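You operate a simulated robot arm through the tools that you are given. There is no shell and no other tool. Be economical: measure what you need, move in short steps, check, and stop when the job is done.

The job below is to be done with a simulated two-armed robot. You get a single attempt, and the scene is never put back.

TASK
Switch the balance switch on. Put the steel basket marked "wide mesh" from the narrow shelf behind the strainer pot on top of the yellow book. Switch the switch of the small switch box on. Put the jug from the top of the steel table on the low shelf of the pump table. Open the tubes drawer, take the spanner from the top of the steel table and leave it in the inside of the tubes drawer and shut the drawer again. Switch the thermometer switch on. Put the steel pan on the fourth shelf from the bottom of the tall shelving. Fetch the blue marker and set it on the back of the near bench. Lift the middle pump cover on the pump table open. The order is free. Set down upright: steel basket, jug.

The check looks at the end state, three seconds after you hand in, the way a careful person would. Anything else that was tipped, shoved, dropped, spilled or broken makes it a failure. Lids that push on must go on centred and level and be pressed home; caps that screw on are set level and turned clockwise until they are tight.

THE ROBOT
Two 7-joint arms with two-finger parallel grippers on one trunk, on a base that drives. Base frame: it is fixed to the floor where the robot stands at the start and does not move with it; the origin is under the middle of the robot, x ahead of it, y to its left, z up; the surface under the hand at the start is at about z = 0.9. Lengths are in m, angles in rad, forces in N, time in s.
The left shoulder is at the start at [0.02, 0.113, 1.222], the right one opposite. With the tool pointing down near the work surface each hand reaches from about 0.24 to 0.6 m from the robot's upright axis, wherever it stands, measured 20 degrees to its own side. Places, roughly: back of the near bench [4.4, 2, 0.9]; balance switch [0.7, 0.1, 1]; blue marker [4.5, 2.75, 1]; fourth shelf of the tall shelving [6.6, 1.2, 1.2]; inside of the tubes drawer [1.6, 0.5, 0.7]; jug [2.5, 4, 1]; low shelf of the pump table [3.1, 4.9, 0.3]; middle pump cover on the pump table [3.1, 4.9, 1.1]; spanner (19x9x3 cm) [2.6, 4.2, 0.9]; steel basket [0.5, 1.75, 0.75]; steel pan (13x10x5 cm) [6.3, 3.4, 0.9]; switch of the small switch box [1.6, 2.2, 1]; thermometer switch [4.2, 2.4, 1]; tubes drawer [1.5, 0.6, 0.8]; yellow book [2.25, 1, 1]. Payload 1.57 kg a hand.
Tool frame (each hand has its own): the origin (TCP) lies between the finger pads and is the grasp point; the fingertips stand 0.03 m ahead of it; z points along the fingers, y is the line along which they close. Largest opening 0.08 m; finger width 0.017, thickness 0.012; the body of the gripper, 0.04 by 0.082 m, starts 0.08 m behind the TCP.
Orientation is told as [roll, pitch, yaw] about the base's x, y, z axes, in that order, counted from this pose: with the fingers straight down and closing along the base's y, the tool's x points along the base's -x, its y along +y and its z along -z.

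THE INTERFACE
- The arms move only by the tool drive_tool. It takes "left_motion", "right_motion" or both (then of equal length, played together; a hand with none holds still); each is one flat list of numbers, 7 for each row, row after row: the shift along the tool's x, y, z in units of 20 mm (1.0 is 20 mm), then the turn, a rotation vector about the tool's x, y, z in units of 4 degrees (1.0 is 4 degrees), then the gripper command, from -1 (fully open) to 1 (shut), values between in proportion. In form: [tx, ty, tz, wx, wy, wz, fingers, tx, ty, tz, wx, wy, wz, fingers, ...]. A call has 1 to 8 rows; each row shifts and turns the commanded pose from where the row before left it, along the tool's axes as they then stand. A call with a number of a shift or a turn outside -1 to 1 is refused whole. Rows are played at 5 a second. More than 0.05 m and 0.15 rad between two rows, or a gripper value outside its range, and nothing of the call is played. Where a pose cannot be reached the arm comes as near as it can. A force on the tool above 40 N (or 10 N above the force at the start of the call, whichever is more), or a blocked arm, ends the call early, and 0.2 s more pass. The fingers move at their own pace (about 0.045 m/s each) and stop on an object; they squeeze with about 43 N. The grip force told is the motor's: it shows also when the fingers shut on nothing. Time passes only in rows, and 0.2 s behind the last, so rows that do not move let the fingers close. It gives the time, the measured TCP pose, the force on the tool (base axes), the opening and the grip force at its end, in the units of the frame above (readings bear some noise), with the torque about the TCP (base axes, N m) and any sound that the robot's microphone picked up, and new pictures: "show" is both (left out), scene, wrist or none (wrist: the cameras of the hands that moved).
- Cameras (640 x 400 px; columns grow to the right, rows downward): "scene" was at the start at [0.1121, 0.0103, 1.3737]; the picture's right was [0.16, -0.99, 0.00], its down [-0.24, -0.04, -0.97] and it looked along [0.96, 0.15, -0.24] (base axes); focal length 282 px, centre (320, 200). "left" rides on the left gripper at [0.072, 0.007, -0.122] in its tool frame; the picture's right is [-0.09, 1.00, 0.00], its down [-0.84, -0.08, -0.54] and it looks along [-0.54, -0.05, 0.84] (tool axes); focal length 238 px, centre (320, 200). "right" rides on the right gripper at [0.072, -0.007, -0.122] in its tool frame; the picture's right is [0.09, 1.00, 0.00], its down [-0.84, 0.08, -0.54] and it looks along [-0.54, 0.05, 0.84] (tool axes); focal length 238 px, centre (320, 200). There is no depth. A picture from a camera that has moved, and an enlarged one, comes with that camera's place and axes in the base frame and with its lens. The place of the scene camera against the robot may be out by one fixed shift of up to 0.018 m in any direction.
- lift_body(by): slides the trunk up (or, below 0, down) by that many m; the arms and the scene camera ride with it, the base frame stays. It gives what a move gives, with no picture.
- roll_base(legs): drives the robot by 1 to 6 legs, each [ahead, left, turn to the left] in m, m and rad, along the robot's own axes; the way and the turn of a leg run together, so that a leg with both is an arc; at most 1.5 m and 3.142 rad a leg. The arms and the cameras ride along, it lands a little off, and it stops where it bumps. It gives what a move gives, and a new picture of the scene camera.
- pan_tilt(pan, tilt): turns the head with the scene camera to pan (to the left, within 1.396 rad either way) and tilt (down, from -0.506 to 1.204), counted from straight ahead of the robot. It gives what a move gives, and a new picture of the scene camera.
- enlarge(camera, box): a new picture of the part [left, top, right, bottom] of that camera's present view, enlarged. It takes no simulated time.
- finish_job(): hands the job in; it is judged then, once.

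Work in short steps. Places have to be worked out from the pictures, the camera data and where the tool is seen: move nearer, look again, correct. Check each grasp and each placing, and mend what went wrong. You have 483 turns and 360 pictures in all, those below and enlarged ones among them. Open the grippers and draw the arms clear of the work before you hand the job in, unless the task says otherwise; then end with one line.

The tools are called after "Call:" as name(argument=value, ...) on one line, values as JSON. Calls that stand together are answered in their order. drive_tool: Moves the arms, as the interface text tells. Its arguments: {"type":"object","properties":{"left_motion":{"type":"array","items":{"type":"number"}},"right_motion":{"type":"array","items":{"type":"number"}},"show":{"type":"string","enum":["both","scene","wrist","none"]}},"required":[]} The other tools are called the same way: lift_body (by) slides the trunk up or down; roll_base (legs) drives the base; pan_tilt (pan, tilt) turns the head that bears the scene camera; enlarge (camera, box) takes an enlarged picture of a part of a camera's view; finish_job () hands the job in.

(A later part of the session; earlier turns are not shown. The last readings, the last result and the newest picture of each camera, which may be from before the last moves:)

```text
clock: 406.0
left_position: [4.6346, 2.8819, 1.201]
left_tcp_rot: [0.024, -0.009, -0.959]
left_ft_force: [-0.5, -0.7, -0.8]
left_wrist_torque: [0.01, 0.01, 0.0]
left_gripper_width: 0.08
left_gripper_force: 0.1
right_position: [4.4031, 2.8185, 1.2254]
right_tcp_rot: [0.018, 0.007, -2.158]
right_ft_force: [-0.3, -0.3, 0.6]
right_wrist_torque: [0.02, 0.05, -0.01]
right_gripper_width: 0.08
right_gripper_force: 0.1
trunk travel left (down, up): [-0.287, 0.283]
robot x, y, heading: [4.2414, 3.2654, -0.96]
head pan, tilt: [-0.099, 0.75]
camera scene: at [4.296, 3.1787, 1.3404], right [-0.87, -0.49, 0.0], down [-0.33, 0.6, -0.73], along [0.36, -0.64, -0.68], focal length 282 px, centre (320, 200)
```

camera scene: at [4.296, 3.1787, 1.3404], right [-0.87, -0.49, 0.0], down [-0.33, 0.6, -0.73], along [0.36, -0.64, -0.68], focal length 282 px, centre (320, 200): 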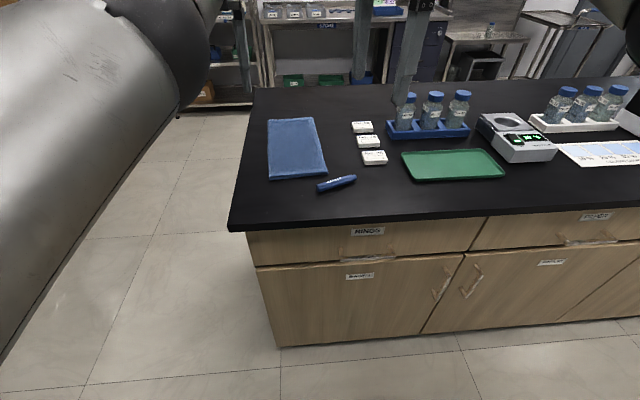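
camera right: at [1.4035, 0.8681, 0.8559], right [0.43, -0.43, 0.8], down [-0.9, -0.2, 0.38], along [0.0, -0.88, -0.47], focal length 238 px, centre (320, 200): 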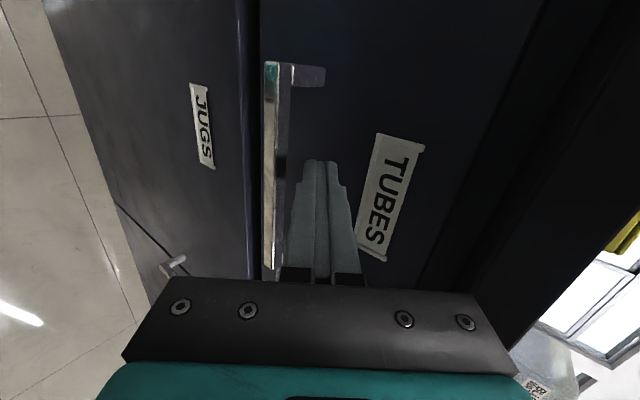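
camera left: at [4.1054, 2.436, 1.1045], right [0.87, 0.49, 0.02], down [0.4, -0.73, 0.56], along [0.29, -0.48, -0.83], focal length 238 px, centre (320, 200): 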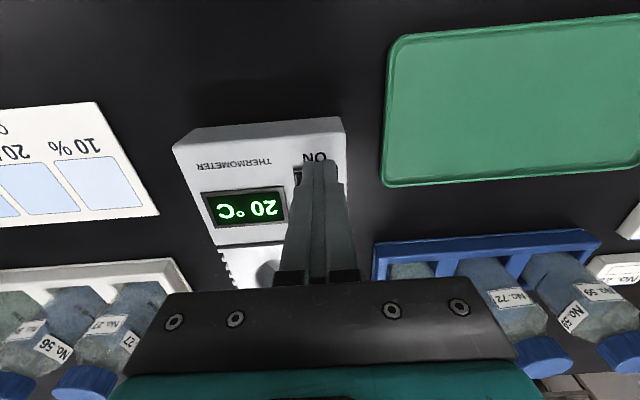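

The marker is at about (4.527, 2.688). I drive 0.09 m closer and view it with the right wrist camera.

Call:
roll_base(legs=[[0.09, 0, 0]])

Call:
drive_tool(right_motion=[0.1, 0.7, 1, 0, 0, 0, -1, 0.1, 0.7, 1, 0, 0, 0, -1, 0.1, 0.7, 1, 0, 0, 0, -1, 0.1, 0.7, 1, 0, 0, 0, -1, 0.1, 0.7, 1, 0, 0, 0, -1, 0, 0.5, 1, 0, 0, 0, -1], show="wrist")

```text
clock: 407.1
left_position: [4.6874, 2.8065, 1.2006]
left_tcp_rot: [0.024, -0.01, -0.96]
left_ft_force: [0.6, 0.4, 0.5]
left_wrist_torque: [0.01, 0.01, 0.01]
left_gripper_width: 0.0798
left_gripper_force: 0.1
right_position: [4.4554, 2.7438, 1.2264]
right_tcp_rot: [0.016, 0.007, -2.156]
right_ft_force: [-0.1, -0.7, -1.1]
right_wrist_torque: [0.0, 0.03, -0.01]
right_gripper_width: 0.0801
right_gripper_force: 0.0
trunk travel left (down, up): [-0.287, 0.283]
robot x, y, heading: [4.2921, 3.1884, -0.958]
head pan, tilt: [-0.099, 0.75]
camera scene: at [4.3488, 3.1028, 1.3402], right [-0.87, -0.49, 0.0], down [-0.33, 0.6, -0.73], along [0.36, -0.64, -0.68], focal length 282 px, centre (320, 200)
```

scene: 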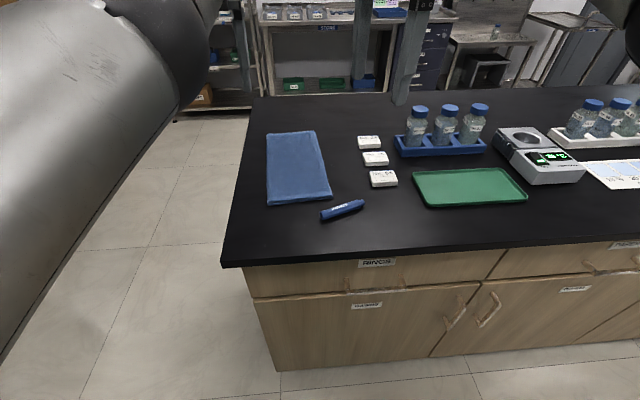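

```text
clock: 408.5
left_position: [4.6874, 2.808, 1.2014]
left_tcp_rot: [0.022, -0.01, -0.96]
left_ft_force: [-0.3, 0.4, 0.4]
left_wrist_torque: [0.01, -0.03, 0.02]
left_gripper_width: 0.0801
left_gripper_force: 0.0
right_position: [4.5293, 2.7072, 1.1065]
right_tcp_rot: [0.017, 0.007, -2.155]
right_ft_force: [0.1, -0.5, 1.0]
right_wrist_torque: [0.04, -0.02, 0.01]
right_gripper_width: 0.0799
right_gripper_force: 0.0
trunk travel left (down, up): [-0.287, 0.283]
robot x, y, heading: [4.2929, 3.1867, -0.965]
head pan, tilt: [-0.099, 0.75]
camera right: at [4.5607, 2.7721, 1.2294], right [0.88, -0.47, 0.02], down [-0.41, -0.74, 0.54], along [-0.24, -0.48, -0.84], focal length 238 px, centre (320, 200)
```

right: 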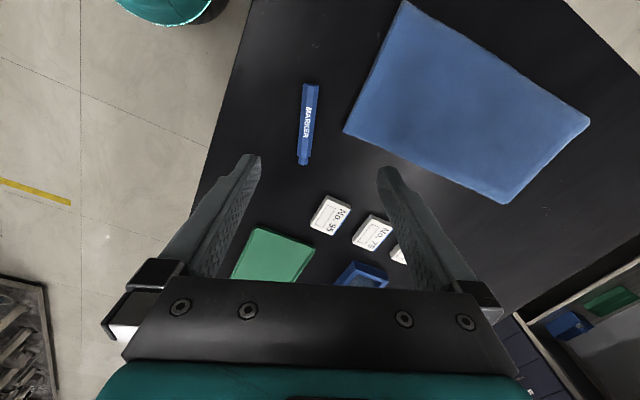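

The marker lies along the fingers' gap at about (4.511, 2.703). I shift slightly, narrow the opening and descend.

Call:
drive_tool(right_motion=[-0.3, -0.32, 1, 0, 0, 0, -0.1, -0.3, -0.32, 1, 0, 0, 0, -0.1, 0, 0, 1, 0, 0, 0, -0.1, 0, 0, 1, 0, 0, 0, -0.1, 0, 0, 1, 0, 0, 0, -0.1, 0, 0, 1, 0, 0, 0, -0.1], show="wrist")

```text
clock: 409.9
left_position: [4.6868, 2.8068, 1.2008]
left_tcp_rot: [0.023, -0.011, -0.958]
left_ft_force: [0.5, 1.0, 0.0]
left_wrist_torque: [-0.02, 0.0, 0.04]
left_gripper_width: 0.08
left_gripper_force: 0.0
right_position: [4.514, 2.704, 0.9881]
right_tcp_rot: [0.02, 0.006, -2.155]
right_ft_force: [-0.6, -0.1, -0.3]
right_wrist_torque: [-0.03, 0.01, 0.02]
right_gripper_width: 0.0439
right_gripper_force: 0.1
trunk travel left (down, up): [-0.287, 0.283]
robot x, y, heading: [4.2943, 3.1874, -0.96]
head pan, tilt: [-0.099, 0.75]
camera right: at [4.5462, 2.7683, 1.1087], right [0.88, -0.47, 0.02], down [-0.41, -0.74, 0.54], along [-0.24, -0.48, -0.84], focal length 238 px, centre (320, 200)
```

right: 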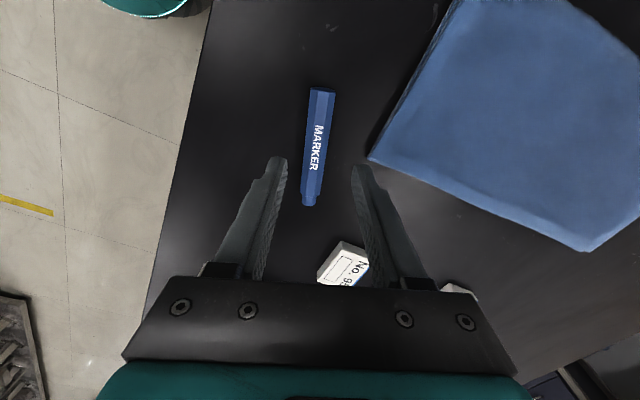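

Well aligned. I go down 5 cm and grip.

Call:
drive_tool(right_motion=[0, -0.1, 1, 0, 0, 0, -0.1, 0, 0, 1, 0, 0, 0, -0.1, 0, 0, 0.55, 0, 0, 0, -0.1, 0, 0, 0, 0, 0, 0, 1, 0, 0, 0, 0, 0, 0, 1, 0, 0, 0, 0, 0, 0, 1], show="wrist")

```text
clock: 411.3
left_position: [4.6873, 2.8066, 1.1996]
left_tcp_rot: [0.024, -0.01, -0.96]
left_ft_force: [0.6, -1.1, 0.6]
left_wrist_torque: [-0.02, 0.0, 0.0]
left_gripper_width: 0.0798
left_gripper_force: 0.1
right_position: [4.5129, 2.7054, 0.9364]
right_tcp_rot: [0.018, 0.007, -2.155]
right_ft_force: [0.6, -0.9, 0.2]
right_wrist_torque: [0.0, 0.01, 0.0]
right_gripper_width: 0.0179
right_gripper_force: 26.2
trunk travel left (down, up): [-0.287, 0.283]
robot x, y, heading: [4.2944, 3.1908, -0.963]
head pan, tilt: [-0.099, 0.75]
camera right: at [4.5444, 2.7697, 1.0586], right [0.88, -0.47, 0.02], down [-0.41, -0.74, 0.54], along [-0.24, -0.48, -0.84], focal length 238 px, centre (320, 200)
```

right: 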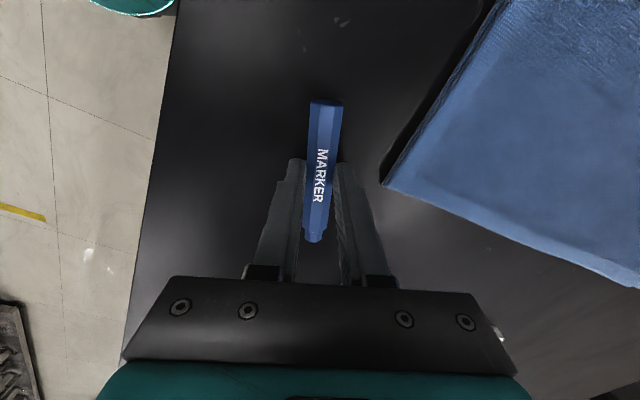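

The marker is gripped. I lift it, back away and drive around the end of the bench.

Call:
drive_tool(right_motion=[0, 0, -1, 0, 0, 0, 1, 0, 0, -1, 0, 0, 0, 1, 0, 0, -1, 0, 0, 0, 1, 0, 0, -1, 0, 0, 0, 1, 0, 0, -1, 0, 0, 0, 1, 0, 0, -1, 0, 0, 0, 1, 0, 0, -1, 0, 0, 0, 1, 0, 0, -1, 0, 0, 0, 1], show="none")

Call:
roll_base(legs=[[-0.25, 0, 0], [0, 0.75, 0]])

Call:
pan_tilt(pan=-0.2, tilt=0.35)

```text
clock: 413.1
left_position: [4.6863, 2.8077, 1.1997]
left_tcp_rot: [0.022, -0.013, -0.96]
left_ft_force: [0.9, -0.6, 0.3]
left_wrist_torque: [-0.01, -0.01, 0.02]
left_gripper_width: 0.0798
left_gripper_force: 0.0
right_position: [4.5117, 2.7069, 1.0966]
right_tcp_rot: [0.019, 0.007, -2.158]
right_ft_force: [0.2, 0.3, -1.0]
right_wrist_torque: [0.02, -0.01, 0.0]
right_gripper_width: 0.0182
right_gripper_force: 32.1
trunk travel left (down, up): [-0.287, 0.283]
robot x, y, heading: [4.2935, 3.1881, -0.962]
head pan, tilt: [-0.099, 0.75]
```

```text
clock: 418.6
left_position: [5.1767, 3.449, 1.2012]
left_tcp_rot: [0.022, -0.009, -0.954]
left_ft_force: [-0.5, 0.3, -1.1]
left_wrist_torque: [0.01, 0.03, 0.0]
left_gripper_width: 0.08
left_gripper_force: 0.0
right_position: [5.003, 3.3485, 1.0955]
right_tcp_rot: [0.019, 0.007, -2.153]
right_ft_force: [0.2, -0.1, -1.4]
right_wrist_torque: [-0.01, 0.01, 0.01]
right_gripper_width: 0.0181
right_gripper_force: 32.9
trunk travel left (down, up): [-0.287, 0.283]
robot x, y, heading: [4.7837, 3.8304, -0.956]
head pan, tilt: [-0.099, 0.75]
camera scene: at [4.8376, 3.7456, 1.3403], right [-0.87, -0.49, 0.0], down [-0.34, 0.59, -0.73], along [0.36, -0.64, -0.68], focal length 282 px, centre (320, 200)
```

scene: 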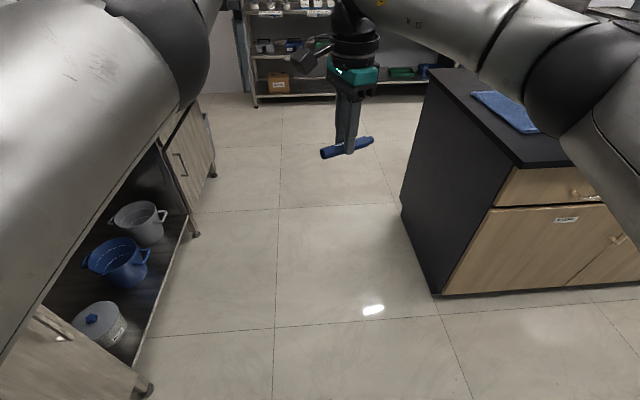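

```text
clock: 419.5
left_position: [5.1776, 3.4496, 1.2002]
left_tcp_rot: [0.023, -0.01, -0.954]
left_ft_force: [-0.3, -0.1, 1.0]
left_wrist_torque: [-0.01, 0.03, 0.05]
left_gripper_width: 0.0799
left_gripper_force: 0.0
right_position: [5.0024, 3.3498, 1.0965]
right_tcp_rot: [0.019, 0.006, -2.153]
right_ft_force: [0.2, 0.3, 0.1]
right_wrist_torque: [0.02, -0.01, -0.02]
right_gripper_width: 0.0179
right_gripper_force: 32.4
trunk travel left (down, up): [-0.287, 0.283]
robot x, y, heading: [4.782, 3.8295, -0.957]
head pan, tilt: [-0.201, 0.351]
camera scene: at [4.8339, 3.7323, 1.3759], right [-0.92, -0.4, 0.0], down [-0.14, 0.32, -0.94], along [0.38, -0.86, -0.34], focal length 282 px, centre (320, 200)
```

scene: 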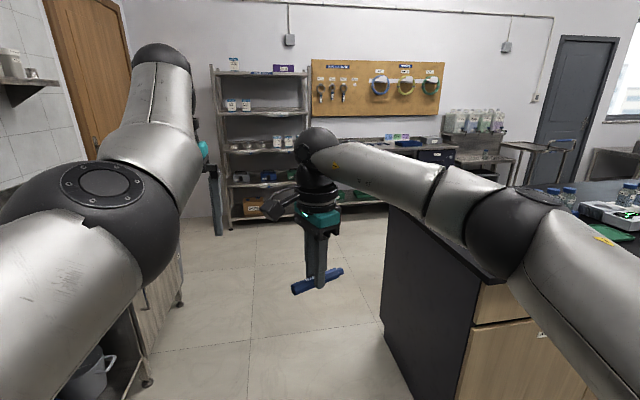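

The way past the bench end is clear. I drive through and look to the right along the back of the bench.

Call:
roll_base(legs=[[1.0, 0, 0], [0.9, 0, 0]])

Call:
pan_tilt(pan=-1.3, tilt=0.5)

```text
clock: 429.1
left_position: [6.2832, 1.8792, 1.2018]
left_tcp_rot: [0.021, -0.01, -0.951]
left_ft_force: [-0.3, -0.8, 1.0]
left_wrist_torque: [0.03, 0.0, 0.02]
left_gripper_width: 0.0802
left_gripper_force: 0.1
right_position: [6.1092, 1.7757, 1.097]
right_tcp_rot: [0.018, 0.008, -2.147]
right_ft_force: [0.4, 0.0, 0.5]
right_wrist_torque: [0.02, 0.01, -0.01]
right_gripper_width: 0.0182
right_gripper_force: 32.5
trunk travel left (down, up): [-0.287, 0.283]
robot x, y, heading: [5.8855, 2.2583, -0.955]
head pan, tilt: [-0.201, 0.351]
camera scene: at [5.9393, 2.159, 1.3759], right [-0.91, -0.4, 0.0], down [-0.14, 0.31, -0.94], along [0.38, -0.86, -0.34], focal length 282 px, centre (320, 200)
```

scene: 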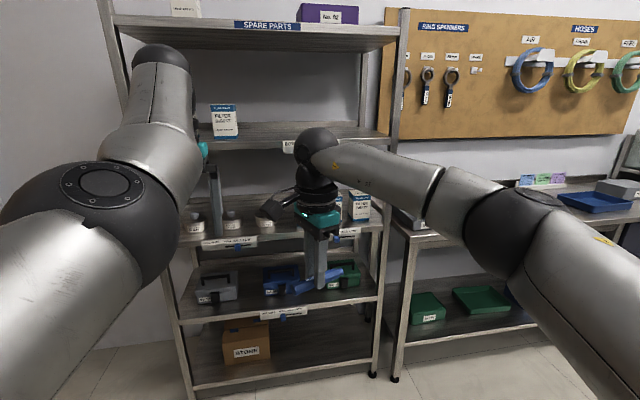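

```text
clock: 430.5
left_position: [6.2818, 1.8789, 1.2]
left_tcp_rot: [0.022, -0.012, -0.951]
left_ft_force: [-1.3, 0.5, -0.5]
left_wrist_torque: [0.05, 0.0, 0.01]
left_gripper_width: 0.08
left_gripper_force: 0.0
right_position: [6.1086, 1.777, 1.0968]
right_tcp_rot: [0.02, 0.008, -2.148]
right_ft_force: [-0.3, -0.8, -0.6]
right_wrist_torque: [0.01, 0.01, 0.0]
right_gripper_width: 0.0179
right_gripper_force: 32.2
trunk travel left (down, up): [-0.287, 0.283]
robot x, y, heading: [5.8872, 2.2606, -0.954]
head pan, tilt: [-1.3, 0.499]
camera scene: at [5.8441, 2.1739, 1.3623], right [-0.78, 0.63, 0.0], down [0.3, 0.37, -0.88], along [-0.55, -0.68, -0.48], focal length 282 px, centre (320, 200)
```

scene: 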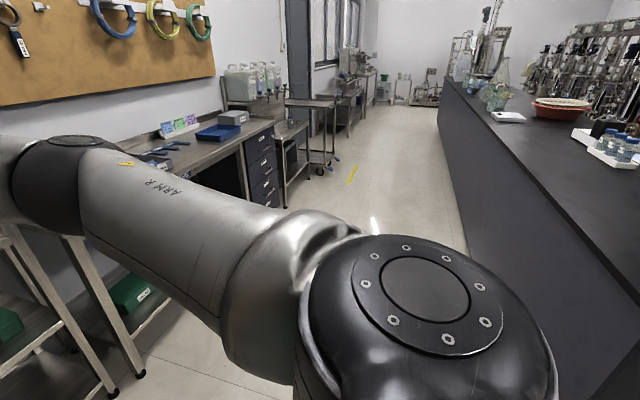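

The back aisle is clear, and the bench's back edge is at about b = −0.92. I turn, drive along behind the bench, and turn to face it.

Call:
roll_base(legs=[[0, 0, -1.57], [1.25, -0.12, 0], [0, 0, -1.57]])

Call:
pan_tilt(pan=-0.2, tilt=0.75)

```text
clock: 444.5
left_position: [4.4051, 2.0287, 1.2009]
left_tcp_rot: [0.024, -0.01, 2.166]
left_ft_force: [0.1, -0.3, 0.5]
left_wrist_torque: [0.0, 0.02, 0.01]
left_gripper_width: 0.0801
left_gripper_force: 0.0
right_position: [4.5812, 2.1251, 1.0959]
right_tcp_rot: [0.018, 0.007, 0.97]
right_ft_force: [-0.4, -0.6, -0.3]
right_wrist_torque: [0.02, -0.03, 0.01]
right_gripper_width: 0.0181
right_gripper_force: 32.4
trunk travel left (down, up): [-0.287, 0.283]
robot x, y, heading: [4.7918, 1.6381, 2.163]
head pan, tilt: [-1.3, 0.499]
camera scene: at [4.8576, 1.713, 1.3623], right [0.76, -0.65, 0.0], down [-0.31, -0.36, -0.88], along [0.57, 0.67, -0.48], focal length 282 px, centre (320, 200)
```

scene: 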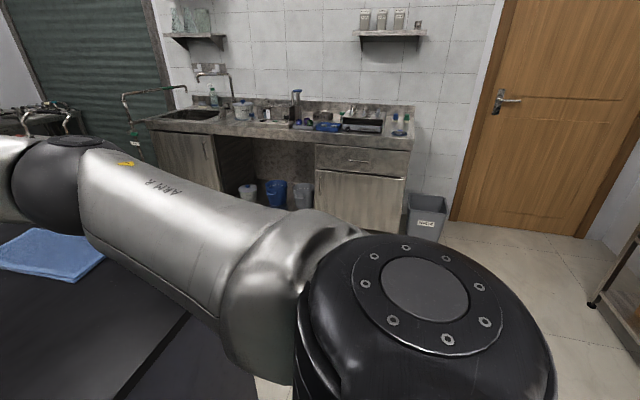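

```text
clock: 445.8
left_position: [4.4044, 2.0266, 1.2002]
left_tcp_rot: [0.022, -0.01, 2.166]
left_ft_force: [-0.6, 0.7, -0.1]
left_wrist_torque: [-0.04, -0.01, 0.02]
left_gripper_width: 0.0797
left_gripper_force: 0.0
right_position: [4.5817, 2.1266, 1.0965]
right_tcp_rot: [0.02, 0.006, 0.97]
right_ft_force: [0.6, 0.4, -0.2]
right_wrist_torque: [0.01, 0.0, 0.01]
right_gripper_width: 0.018
right_gripper_force: 32.5
trunk travel left (down, up): [-0.287, 0.283]
robot x, y, heading: [4.7948, 1.6404, 2.169]
head pan, tilt: [-0.201, 0.75]
camera scene: at [4.7668, 1.7204, 1.3403], right [0.92, 0.38, 0.0], down [0.26, -0.63, -0.73], along [-0.28, 0.68, -0.68], focal length 282 px, centre (320, 200)
```

scene: 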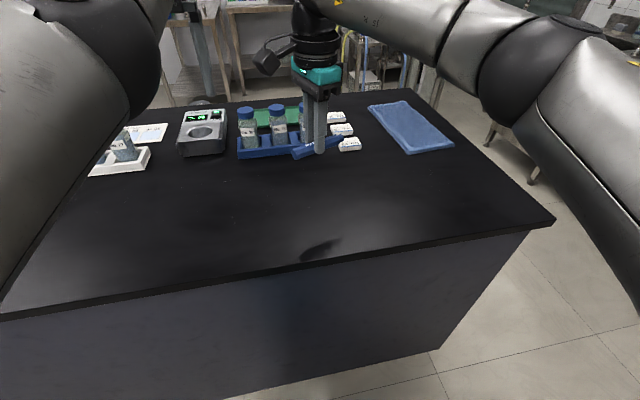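

The marker is right over the empty back strip of the bench. I strafe 0.2 m left to be nearer (4.4, 2.0) and lower it.

Call:
roll_base(legs=[[0, 0.2, 0]])

Call:
drive_tool(right_motion=[0, 0, 1, 0, 0, 0, 1, 0, 0, 1, 0, 0, 0, 1, 0, 0, 1, 0, 0, 0, 1, 0, 0, 1, 0, 0, 0, 1, 0, 0, 1, 0, 0, 0, 1, 0, 0, 1, 0, 0, 0, 1, 0, 0, 1, 0, 0, 0, 1], show="wrist")

```text
clock: 447.4
left_position: [4.2415, 1.916, 1.201]
left_tcp_rot: [0.023, -0.011, 2.164]
left_ft_force: [0.1, -0.4, 1.0]
left_wrist_torque: [0.0, -0.02, 0.01]
left_gripper_width: 0.0798
left_gripper_force: 0.1
right_position: [4.4172, 2.0136, 1.0959]
right_tcp_rot: [0.02, 0.005, 0.968]
right_ft_force: [0.5, -0.1, 0.0]
right_wrist_torque: [0.02, -0.03, 0.0]
right_gripper_width: 0.0178
right_gripper_force: 32.6
trunk travel left (down, up): [-0.287, 0.283]
robot x, y, heading: [4.6306, 1.5281, 2.166]
head pan, tilt: [-0.201, 0.75]
camera scene: at [4.6019, 1.6094, 1.3403], right [0.92, 0.38, 0.0], down [0.26, -0.63, -0.73], along [-0.28, 0.68, -0.68], focal length 282 px, centre (320, 200)
```

scene: 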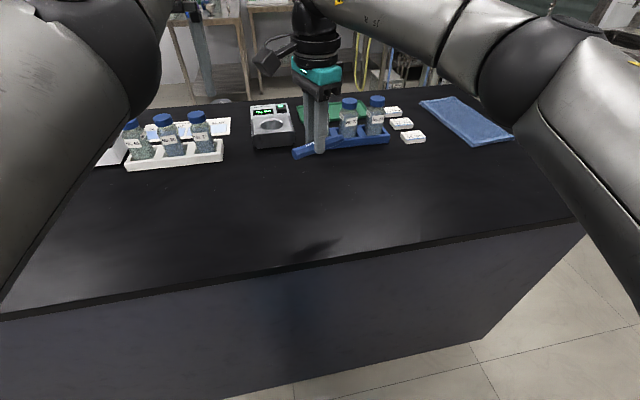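

```text
clock: 449.0
left_position: [4.2412, 1.9158, 1.2]
left_tcp_rot: [0.023, -0.01, 2.166]
left_ft_force: [0.2, 0.8, -0.4]
left_wrist_torque: [-0.03, 0.01, -0.01]
left_gripper_width: 0.08
left_gripper_force: 0.0
right_position: [4.4139, 2.015, 0.9543]
right_tcp_rot: [0.019, 0.008, 0.97]
right_ft_force: [-0.4, -0.4, -0.5]
right_wrist_torque: [-0.03, 0.02, 0.0]
right_gripper_width: 0.0181
right_gripper_force: 32.8
trunk travel left (down, up): [-0.287, 0.283]
robot x, y, heading: [4.6268, 1.5275, 2.163]
head pan, tilt: [-0.201, 0.75]
camera right: at [4.3807, 1.952, 1.0763], right [-0.87, 0.49, 0.02], down [0.42, 0.73, 0.54], along [0.25, 0.48, -0.84], focal length 238 px, centre (320, 200)
```

right: 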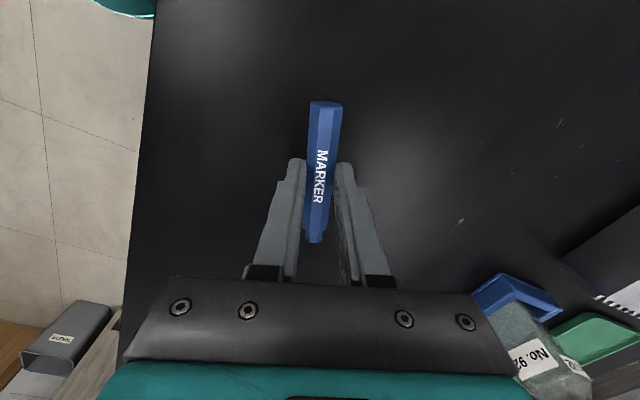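

I lower the last 1.7 cm and release.

Call:
drive_tool(right_motion=[0, 0, 0.4, 0, 0, 0, 1, 0, 0, 0.4, 0, 0, 0, 1, 0, 0, 0.1, 0, 0, 0, 1, 0, 0, 0, 0, 0, 0, 0.2, 0, 0, 0, 0, 0, 0, 0.2, 0, 0, 0, 0, 0, 0, 0.2], show="none")

Call:
drive_tool(right_motion=[0, 0, -0.5, 0, 0, 0, 0.2, 0, 0, -1, 0, 0, 0, 0.2, 0, 0, -1, 0, 0, 0, 0.2, 0, 0, -1, 0, 0, 0, 0.2, 0, 0, -1, 0, 0, 0, 0.2, 0, 0, -1, 0, 0, 0, 0.2, 0, 0, -1, 0, 0, 0, 0.2, 0, 0, -1, 0, 0, 0, 0.2], show="wrist")

```text
clock: 450.4
left_position: [4.2415, 1.9166, 1.2007]
left_tcp_rot: [0.023, -0.011, 2.166]
left_ft_force: [1.1, -0.6, -0.2]
left_wrist_torque: [0.0, 0.02, 0.01]
left_gripper_width: 0.08
left_gripper_force: 0.0
right_position: [4.416, 2.0153, 0.9381]
right_tcp_rot: [0.018, 0.007, 0.969]
right_ft_force: [0.6, 0.6, 0.3]
right_wrist_torque: [0.03, -0.02, 0.02]
right_gripper_width: 0.032
right_gripper_force: 0.1
trunk travel left (down, up): [-0.287, 0.283]
robot x, y, heading: [4.6328, 1.5278, 2.164]
head pan, tilt: [-0.201, 0.75]
```

```text
clock: 452.2
left_position: [4.2421, 1.9162, 1.2008]
left_tcp_rot: [0.023, -0.012, 2.167]
left_ft_force: [-0.2, 0.1, 0.3]
left_wrist_torque: [0.01, 0.0, -0.02]
left_gripper_width: 0.08
left_gripper_force: 0.1
right_position: [4.4171, 2.0151, 1.0875]
right_tcp_rot: [0.019, 0.007, 0.968]
right_ft_force: [0.1, -0.5, 0.0]
right_wrist_torque: [0.0, 0.0, -0.02]
right_gripper_width: 0.0317
right_gripper_force: 0.0
trunk travel left (down, up): [-0.287, 0.283]
robot x, y, heading: [4.629, 1.5277, 2.164]
head pan, tilt: [-0.201, 0.75]
camera right: at [4.3845, 1.9505, 1.2095], right [-0.87, 0.49, 0.02], down [0.42, 0.73, 0.54], along [0.25, 0.48, -0.84], focal length 238 px, centre (320, 200)
```

right: 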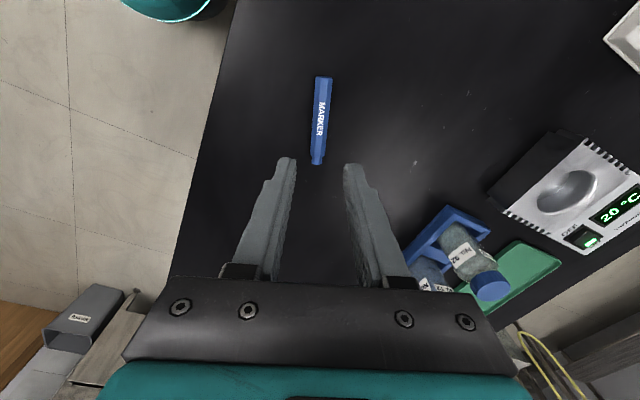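

The marker lies on the back of the bench. Next is the steel pan on the sink counter. I drive round to face that counter.

Call:
roll_base(legs=[[-0.1, 0, 0], [0, 0, -1.541], [1.4, 0, 0], [0, 0.6, 0]])

Call:
pan_tilt(pan=0.0, tilt=0.5)

```text
clock: 466.7
left_position: [5.8784, 3.1337, 1.1994]
left_tcp_rot: [0.022, -0.011, 0.605]
left_ft_force: [0.2, 0.0, -0.4]
left_wrist_torque: [0.01, 0.0, 0.0]
left_gripper_width: 0.0797
left_gripper_force: 0.0
right_position: [5.9782, 2.9571, 1.0872]
right_tcp_rot: [0.019, 0.006, -0.591]
right_ft_force: [-0.3, -0.2, -0.3]
right_wrist_torque: [-0.01, -0.02, -0.04]
right_gripper_width: 0.0319
right_gripper_force: 0.0
trunk travel left (down, up): [-0.287, 0.283]
robot x, y, heading: [5.4953, 2.7423, 0.607]
head pan, tilt: [-0.201, 0.75]
camera scene: at [5.5898, 2.774, 1.3403], right [0.39, -0.92, 0.0], down [-0.63, -0.27, -0.73], along [0.67, 0.29, -0.68], focal length 282 px, centre (320, 200)
```

scene: 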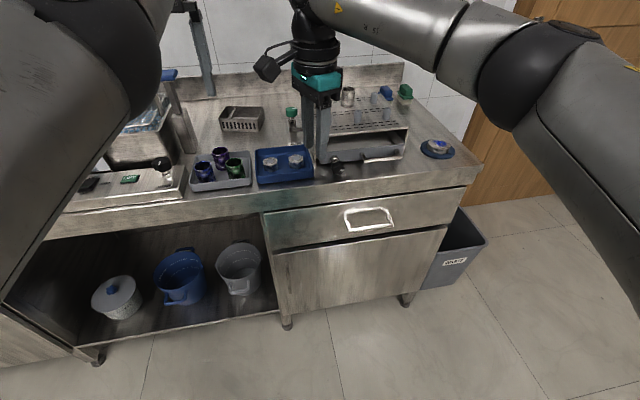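

```text
clock: 467.4
left_position: [5.8795, 3.1324, 1.2011]
left_tcp_rot: [0.023, -0.012, 0.605]
left_ft_force: [0.1, 0.4, -0.2]
left_wrist_torque: [-0.01, 0.05, 0.02]
left_gripper_width: 0.0801
left_gripper_force: 0.2
right_position: [5.978, 2.9582, 1.0867]
right_tcp_rot: [0.018, 0.008, -0.59]
right_ft_force: [-0.1, -0.1, 0.3]
right_wrist_torque: [0.0, -0.03, -0.03]
right_gripper_width: 0.0323
right_gripper_force: 0.1
trunk travel left (down, up): [-0.287, 0.283]
robot x, y, heading: [5.4987, 2.7415, 0.606]
head pan, tilt: [0.0, 0.499]
camera scene: at [5.5887, 2.7928, 1.3622], right [0.57, -0.82, 0.0], down [-0.39, -0.27, -0.88], along [0.72, 0.5, -0.48], focal length 282 px, centre (320, 200)
```

scene: 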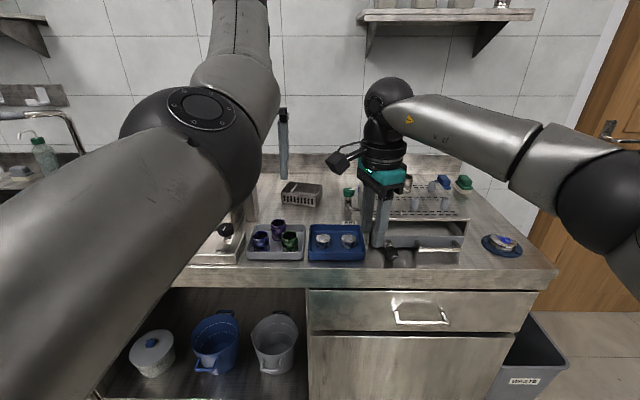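

Call:
enlarge(camera="scene", box=[240, 150, 360, 240])

Call:
enlarge(camera="left", box=[160, 60, 480, 260])

```text
4.44 times, centred on (300, 195) of scene
camera zoom: at [5.5887, 2.7928, 1.3622], right [0.57, -0.82, 0.0], down [-0.39, -0.27, -0.88], along [0.72, 0.5, -0.48], focal length 1253 px, centre (409, 222)
```

zoom: 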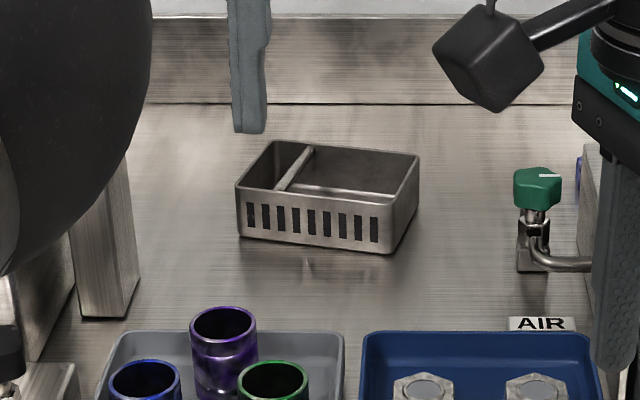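

```text
2.00 times, centred on (320, 160) of left
camera zoom: at [5.8169, 3.0939, 1.3229], right [-0.49, 0.87, 0.02], down [0.73, 0.4, 0.55], along [0.47, 0.29, -0.84], focal length 477 px, centre (320, 280)
```

zoom: 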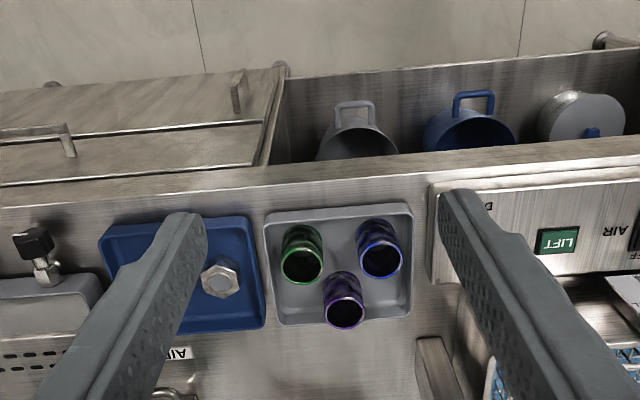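

The pan is the perforated steel tray at about (6.26, 3.34). I'll grip it by its left wall. I raise the right hand, turn the left hand slightly, and drive 0.38 m closer.

Call:
drive_tool(left_motion=[0, 0, 0, 0, 0, 1, -1, 0, 0, 0, 0, 0, 1, -1, 0, 0, 0, 0, 0, 1, -1, 0, 0, 0, 0, 0, 0, -1, 0, 0, 0, 0, 0, 0, -1, 0, 0, 0, 0, 0, 0, -1, 0, 0, 0, 0, 0, 0, -1, 0, 0, 0, 0, 0, 0, -1], right_motion=[0, 0, -1, 0, 0, 0, 0.2, 0, 0, -1, 0, 0, 0, 0.2, 0, 0, -1, 0, 0, 0, 0.2, 0, 0, -1, 0, 0, 0, 0.2, 0, 0, -1, 0, 0, 0, 0.2, 0, 0, -1, 0, 0, 0, 0.2, 0, 0, -1, 0, 0, 0, 0.2, 0, 0, -1, 0, 0, 0, 0.2], show="none")

Call:
roll_base(legs=[[0.38, 0, 0]])

Call:
drive_tool(left_motion=[0, 0, 0.5, 0, 0, 0, -1], show="wrist")

```text
clock: 469.2
left_position: [5.8784, 3.1323, 1.2012]
left_tcp_rot: [0.022, -0.005, 0.398]
left_ft_force: [0.6, -0.1, 0.2]
left_wrist_torque: [0.02, 0.02, -0.02]
left_gripper_width: 0.0802
left_gripper_force: 0.0
right_position: [5.9782, 2.9547, 1.2486]
right_tcp_rot: [0.018, 0.006, -0.591]
right_ft_force: [0.0, -0.3, -0.1]
right_wrist_torque: [-0.01, 0.01, 0.0]
right_gripper_width: 0.032
right_gripper_force: 0.1
trunk travel left (down, up): [-0.287, 0.283]
robot x, y, heading: [5.4948, 2.739, 0.6]
head pan, tilt: [0.0, 0.499]
```

```text
clock: 471.6
left_position: [6.1919, 3.3477, 1.2009]
left_tcp_rot: [0.026, -0.003, 0.393]
left_ft_force: [0.2, 0.5, 0.1]
left_wrist_torque: [0.0, -0.01, -0.02]
left_gripper_width: 0.08
left_gripper_force: 0.0
right_position: [6.2911, 3.1697, 1.248]
right_tcp_rot: [0.019, 0.007, -0.595]
right_ft_force: [-0.3, 0.6, 0.0]
right_wrist_torque: [0.01, -0.02, 0.0]
right_gripper_width: 0.0319
right_gripper_force: 0.1
trunk travel left (down, up): [-0.287, 0.283]
robot x, y, heading: [5.8078, 2.9599, 0.601]
head pan, tilt: [0.0, 0.499]
camera scene: at [5.9019, 3.0079, 1.3622], right [0.57, -0.82, 0.0], down [-0.4, -0.27, -0.88], along [0.72, 0.5, -0.48], focal length 282 px, centre (320, 200)
```

scene: 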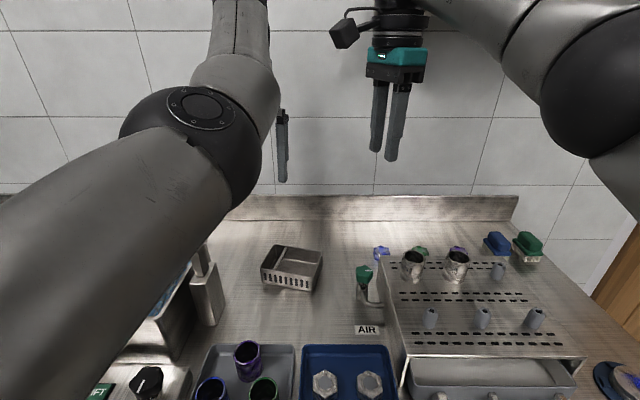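

```text
clock: 472.0
left_position: [6.1917, 3.347, 1.2014]
left_tcp_rot: [0.024, -0.006, 0.395]
left_ft_force: [-0.2, 0.1, -0.4]
left_wrist_torque: [-0.02, 0.02, -0.01]
left_gripper_width: 0.0801
left_gripper_force: 0.1
left hand out of reach, approached as far as the arm can: row 1
right_position: [6.2926, 3.168, 1.2486]
right_tcp_rot: [0.02, 0.006, -0.594]
right_ft_force: [-0.5, 0.4, -0.4]
right_wrist_torque: [0.0, -0.03, 0.01]
right_gripper_width: 0.032
right_gripper_force: 0.1
trunk travel left (down, up): [-0.287, 0.283]
robot x, y, heading: [5.8085, 2.953, 0.6]
head pan, tilt: [0.0, 0.499]
camera left: at [6.1245, 3.322, 1.3235], right [-0.3, 0.95, 0.03], down [0.8, 0.24, 0.54], along [0.51, 0.18, -0.84], focal length 238 px, centre (320, 200)
```

left: 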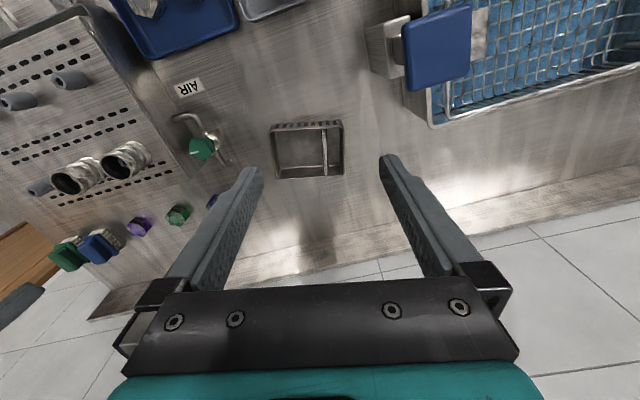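

The pan's left wall is at about (6.256, 3.405). I move over it, half-open, and start to descend.

Call:
drive_tool(left_motion=[-0.7, 0.25, 0.9, 0, 0, 0, 0, -0.7, 0.25, 0.9, 0, 0, 0, 0, -0.7, 0.25, 0.9, 0, 0, 0, 0, -0.7, 0.25, 0.9, 0, 0, 0, 0, -0.7, 0.25, 0.9, 0, 0, 0, 0, -0.6, 0.2, 0.9, 0, 0, 0, 0, 0, 0, 0.9, 0, 0, 0, 0], show="wrist")

```text
clock: 473.6
left_position: [6.218, 3.3705, 1.0844]
left_tcp_rot: [0.023, -0.005, 0.394]
left_ft_force: [0.0, 1.0, -0.5]
left_wrist_torque: [-0.01, -0.01, 0.0]
left_gripper_width: 0.0402
left_gripper_force: 0.0
left hand out of reach, approached as far as the arm can: row 2, 3, 4, 5, 6
right_position: [6.292, 3.1674, 1.2482]
right_tcp_rot: [0.019, 0.006, -0.593]
right_ft_force: [-0.3, 0.1, 0.1]
right_wrist_torque: [-0.04, 0.01, 0.02]
right_gripper_width: 0.0317
right_gripper_force: 0.1
trunk travel left (down, up): [-0.287, 0.283]
robot x, y, heading: [5.8107, 2.9584, 0.602]
head pan, tilt: [0.0, 0.499]
camera left: at [6.151, 3.3466, 1.2068], right [-0.3, 0.95, 0.03], down [0.8, 0.24, 0.54], along [0.51, 0.18, -0.84], focal length 238 px, centre (320, 200)
```

left: 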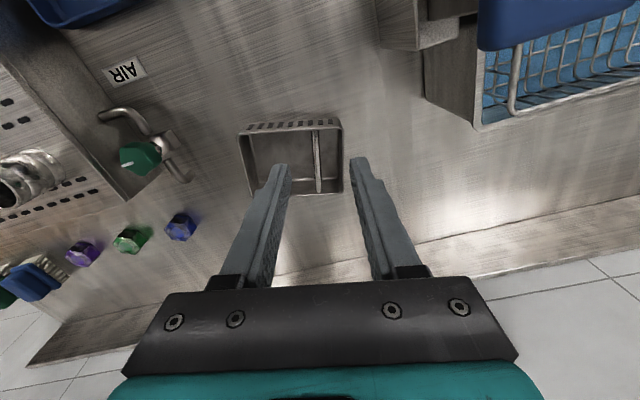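

The wall is 4 cm ahead and 2.5 cm to the left. I drive 4 cm closer and shift sideways.

Call:
roll_base(legs=[[0.05, 0.02, 0]])

Call:
drive_tool(left_motion=[0, 0, 0.9, 0, 0, 0, 0, 0, 0, 0.9, 0, 0, 0, 0, 0, 0, 0.5, 0, 0, 0, 0], show="wrist")

```text
clock: 474.6
left_position: [6.2477, 3.4166, 1.0845]
left_tcp_rot: [0.025, -0.006, 0.395]
left_ft_force: [0.3, -0.6, 0.1]
left_wrist_torque: [0.01, -0.02, 0.02]
left_gripper_width: 0.04
left_gripper_force: 0.0
right_position: [6.3207, 3.2137, 1.2462]
right_tcp_rot: [0.017, 0.007, -0.593]
right_ft_force: [0.4, -0.9, 0.2]
right_wrist_torque: [0.0, 0.01, -0.05]
right_gripper_width: 0.032
right_gripper_force: 0.2
trunk travel left (down, up): [-0.287, 0.283]
robot x, y, heading: [5.8362, 2.9975, 0.605]
head pan, tilt: [0.0, 0.499]
camera scene: at [5.9312, 3.053, 1.3622], right [0.57, -0.82, 0.0], down [-0.4, -0.27, -0.88], along [0.72, 0.5, -0.48], focal length 282 px, centre (320, 200)
```

scene: 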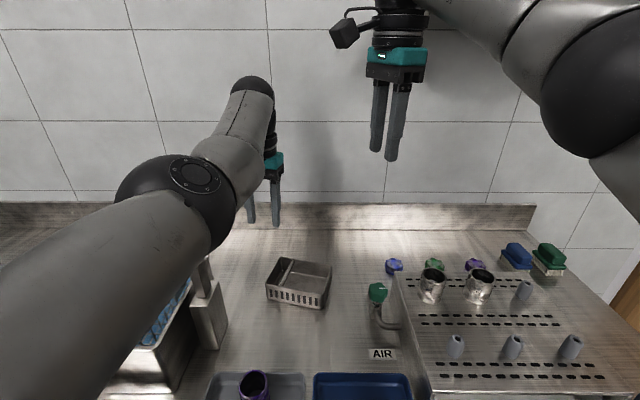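

```text
clock: 475.4
left_position: [6.247, 3.4161, 1.0378]
left_tcp_rot: [0.024, -0.004, 0.395]
left_ft_force: [0.1, 0.5, 0.0]
left_wrist_torque: [0.0, -0.02, 0.02]
left_gripper_width: 0.0401
left_gripper_force: 0.1
right_position: [6.321, 3.2119, 1.2489]
right_tcp_rot: [0.019, 0.006, -0.594]
right_ft_force: [-0.3, 0.7, -0.3]
right_wrist_torque: [0.03, -0.03, -0.01]
right_gripper_width: 0.0319
right_gripper_force: 0.1
trunk travel left (down, up): [-0.287, 0.283]
robot x, y, heading: [5.8386, 3.0, 0.601]
head pan, tilt: [0.0, 0.499]
camera left: at [6.1796, 3.3925, 1.1608], right [-0.3, 0.95, 0.02], down [0.8, 0.24, 0.54], along [0.51, 0.18, -0.84], focal length 238 px, centre (320, 200)
```

left: 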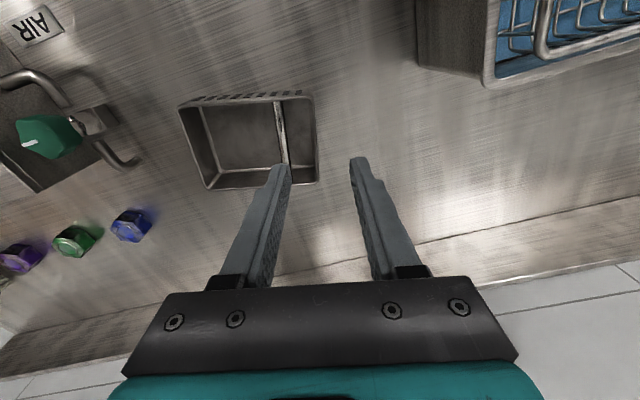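

The wall is centred, but the divider rod is close inside, so I narrow the opening to 2.2 cm and descend carefully.

Call:
drive_tool(left_motion=[0, -0.25, 0.5, 0, 0, 0, 0.45, 0, 0, 0.7, 0, 0, 0, 0.45, 0, 0, 0.5, 0, 0, 0, 0.45, 0, 0, 0.4, 0, 0, 0, 0.45], show="wrist")

Call:
enlarge(camera="left", box=[160, 60, 400, 230])

```text
clock: 476.4
left_position: [6.2495, 3.4127, 0.9969]
left_tcp_rot: [0.025, -0.006, 0.394]
left_ft_force: [-0.5, -0.1, 0.2]
left_wrist_torque: [0.0, 0.0, -0.01]
left_gripper_width: 0.022
left_gripper_force: 0.0
right_position: [6.3208, 3.2121, 1.2478]
right_tcp_rot: [0.019, 0.006, -0.593]
right_ft_force: [0.9, 0.0, -0.2]
right_wrist_torque: [0.02, 0.02, 0.0]
right_gripper_width: 0.0319
right_gripper_force: 0.0
trunk travel left (down, up): [-0.287, 0.283]
robot x, y, heading: [5.838, 2.9933, 0.602]
head pan, tilt: [0.0, 0.499]
camera left: at [6.1812, 3.3892, 1.1189], right [-0.3, 0.95, 0.02], down [0.8, 0.24, 0.54], along [0.51, 0.18, -0.84], focal length 238 px, centre (320, 200)
```

left: 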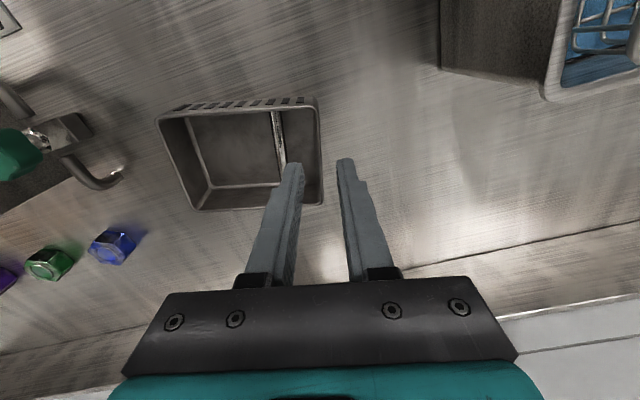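

```text
2.35 times, centred on (280, 145) of left
camera zoom: at [6.1812, 3.3892, 1.1189], right [-0.3, 0.95, 0.02], down [0.8, 0.24, 0.54], along [0.51, 0.18, -0.84], focal length 561 px, centre (414, 329)
```

zoom: 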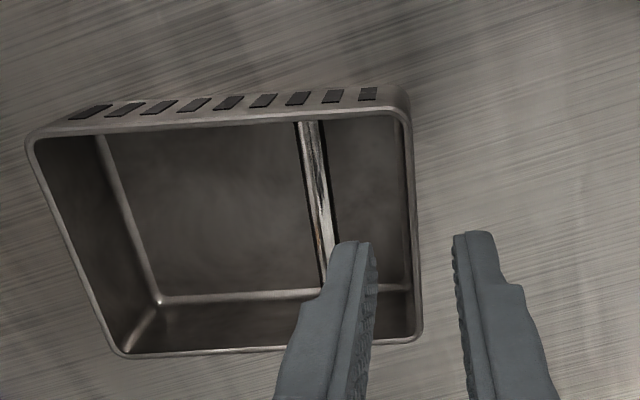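

The wall is centred between the fingers and the divider is clear. I go down the last 4.5 cm and grip.

Call:
drive_tool(left_motion=[0, 0, 0.8, 0, 0, 0, 0.45, 0, 0, 0.8, 0, 0, 0, 0.45, 0, 0, 0.5, 0, 0, 0, 0.45, 0, 0, 0, 0, 0, 0, 1, 0, 0, 0, 0, 0, 0, 1, 0, 0, 0, 0, 0, 0, 1], show="wrist")

```text
clock: 477.8
left_position: [6.2492, 3.414, 0.9538]
left_tcp_rot: [0.025, -0.005, 0.392]
left_ft_force: [-0.9, -0.6, 0.0]
left_wrist_torque: [0.0, -0.02, -0.01]
left_gripper_width: 0.0024
left_gripper_force: 24.1
right_position: [6.3194, 3.2115, 1.2478]
right_tcp_rot: [0.019, 0.008, -0.593]
right_ft_force: [0.2, -0.7, 0.5]
right_wrist_torque: [-0.05, -0.01, -0.01]
right_gripper_width: 0.0319
right_gripper_force: 0.1
trunk travel left (down, up): [-0.287, 0.283]
robot x, y, heading: [5.8358, 2.9984, 0.603]
head pan, tilt: [0.0, 0.499]
camera left: at [6.1816, 3.3896, 1.0767], right [-0.3, 0.95, 0.03], down [0.8, 0.24, 0.54], along [0.51, 0.18, -0.84], focal length 238 px, centre (320, 200)
```

left: 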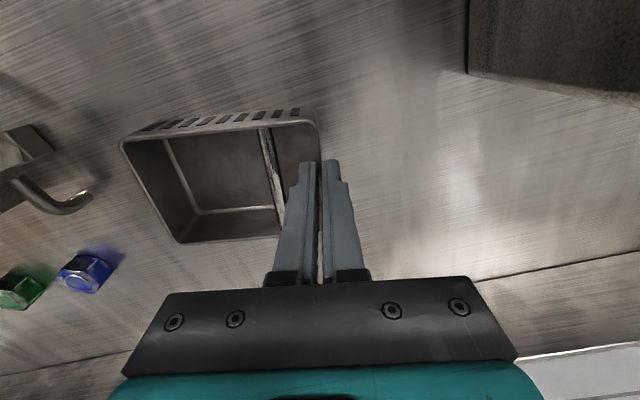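

The wall is gripped (2.4 mm). I lift with the trunk and check.

Call:
lift_body(by=0.15)

Call:
drive_tool(left_motion=[0, 0, 0, 0, 0, 0, 1], show="both")

```text
clock: 479.5
left_position: [6.2479, 3.4135, 1.1043]
left_tcp_rot: [0.024, -0.006, 0.395]
left_ft_force: [-0.7, 0.2, -0.1]
left_wrist_torque: [0.01, 0.02, -0.02]
left_gripper_width: 0.0001
left_gripper_force: 21.0
right_position: [6.3204, 3.2125, 1.3984]
right_tcp_rot: [0.019, 0.007, -0.593]
right_ft_force: [-0.6, 0.2, -0.3]
right_wrist_torque: [0.01, 0.0, 0.02]
right_gripper_width: 0.0322
right_gripper_force: 0.1
trunk travel left (down, up): [-0.437, 0.133]
robot x, y, heading: [5.8323, 3.0007, 0.601]
head pan, tilt: [0.0, 0.499]
```

```text
clock: 479.9
left_position: [6.2492, 3.4138, 1.1038]
left_tcp_rot: [0.024, -0.004, 0.395]
left_ft_force: [-0.4, 0.0, -0.1]
left_wrist_torque: [-0.01, 0.02, 0.01]
left_gripper_width: 0.0002
left_gripper_force: 22.0
right_position: [6.3209, 3.2132, 1.3978]
right_tcp_rot: [0.02, 0.009, -0.593]
right_ft_force: [-0.7, 0.3, 0.5]
right_wrist_torque: [0.0, 0.05, -0.01]
right_gripper_width: 0.0322
right_gripper_force: 0.0
trunk travel left (down, up): [-0.437, 0.133]
robot x, y, heading: [5.8378, 2.9991, 0.597]
head pan, tilt: [0.0, 0.499]
camera scene: at [5.9305, 3.052, 1.5123], right [0.57, -0.82, 0.0], down [-0.39, -0.27, -0.88], along [0.72, 0.5, -0.48], focal length 282 px, centre (320, 200)
camera left: at [6.1817, 3.3894, 1.2266], right [-0.3, 0.95, 0.03], down [0.8, 0.24, 0.54], along [0.51, 0.18, -0.84], focal length 238 px, centre (320, 200)
```

scene: 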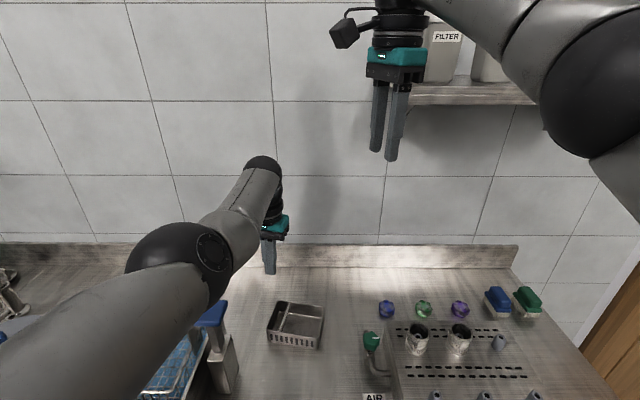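
left: 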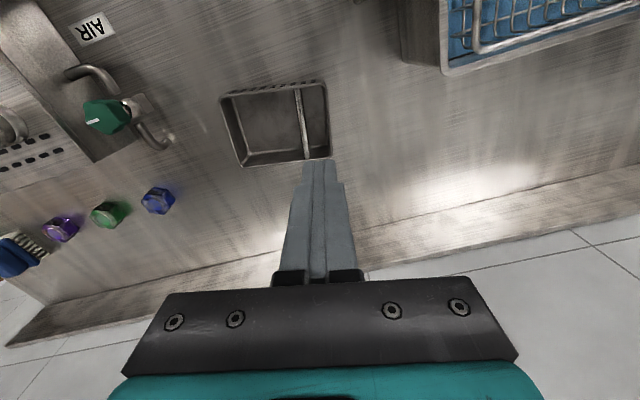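

It slipped: the rim is lower than I assumed (about 0.90). I re-open, go back down and deeper.

Call:
drive_tool(left_motion=[0, 0, 0, 0, 0, 0, 0.45, 0, 0, 0, 0, 0, 0, 0.45], show="none")

Call:
lift_body(by=-0.15)

Call:
enlarge(camera="left", box=[100, 60, 420, 260])

```text
clock: 480.5
left_position: [6.2497, 3.4147, 1.1046]
left_tcp_rot: [0.024, -0.007, 0.394]
left_ft_force: [0.2, 0.9, 1.0]
left_wrist_torque: [0.02, -0.03, 0.02]
left_gripper_width: 0.0221
left_gripper_force: 0.0
right_position: [6.3198, 3.213, 1.3983]
right_tcp_rot: [0.019, 0.007, -0.592]
right_ft_force: [0.7, 0.0, 0.2]
right_wrist_torque: [0.04, -0.01, -0.02]
right_gripper_width: 0.0321
right_gripper_force: 0.1
trunk travel left (down, up): [-0.437, 0.133]
robot x, y, heading: [5.8373, 2.9951, 0.599]
head pan, tilt: [0.0, 0.499]
```

```text
clock: 482.3
left_position: [6.2488, 3.4146, 0.9551]
left_tcp_rot: [0.026, -0.008, 0.393]
left_ft_force: [-0.4, -1.4, 6.1]
left_wrist_torque: [0.06, 0.1, 0.01]
left_gripper_width: 0.0218
left_gripper_force: 0.1
right_position: [6.3201, 3.2121, 1.2481]
right_tcp_rot: [0.021, 0.007, -0.592]
right_ft_force: [0.1, -0.5, 0.8]
right_wrist_torque: [-0.03, 0.01, 0.01]
right_gripper_width: 0.0321
right_gripper_force: 0.1
trunk travel left (down, up): [-0.287, 0.283]
robot x, y, heading: [5.834, 3.0006, 0.606]
head pan, tilt: [0.0, 0.499]
```

```text
2.00 times, centred on (260, 160) of left
camera zoom: at [6.1816, 3.3894, 1.078], right [-0.3, 0.95, 0.03], down [0.8, 0.24, 0.55], along [0.52, 0.18, -0.84], focal length 477 px, centre (440, 280)
```

zoom: 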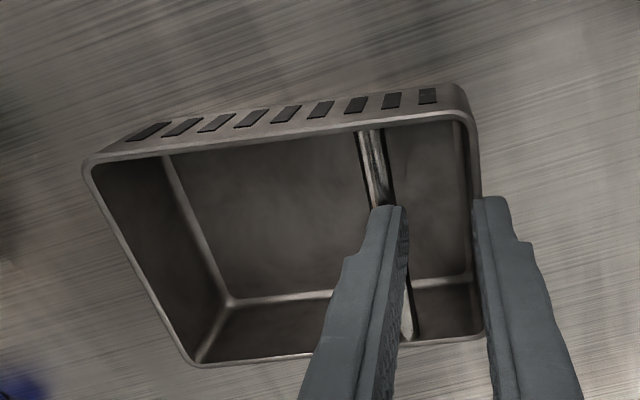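

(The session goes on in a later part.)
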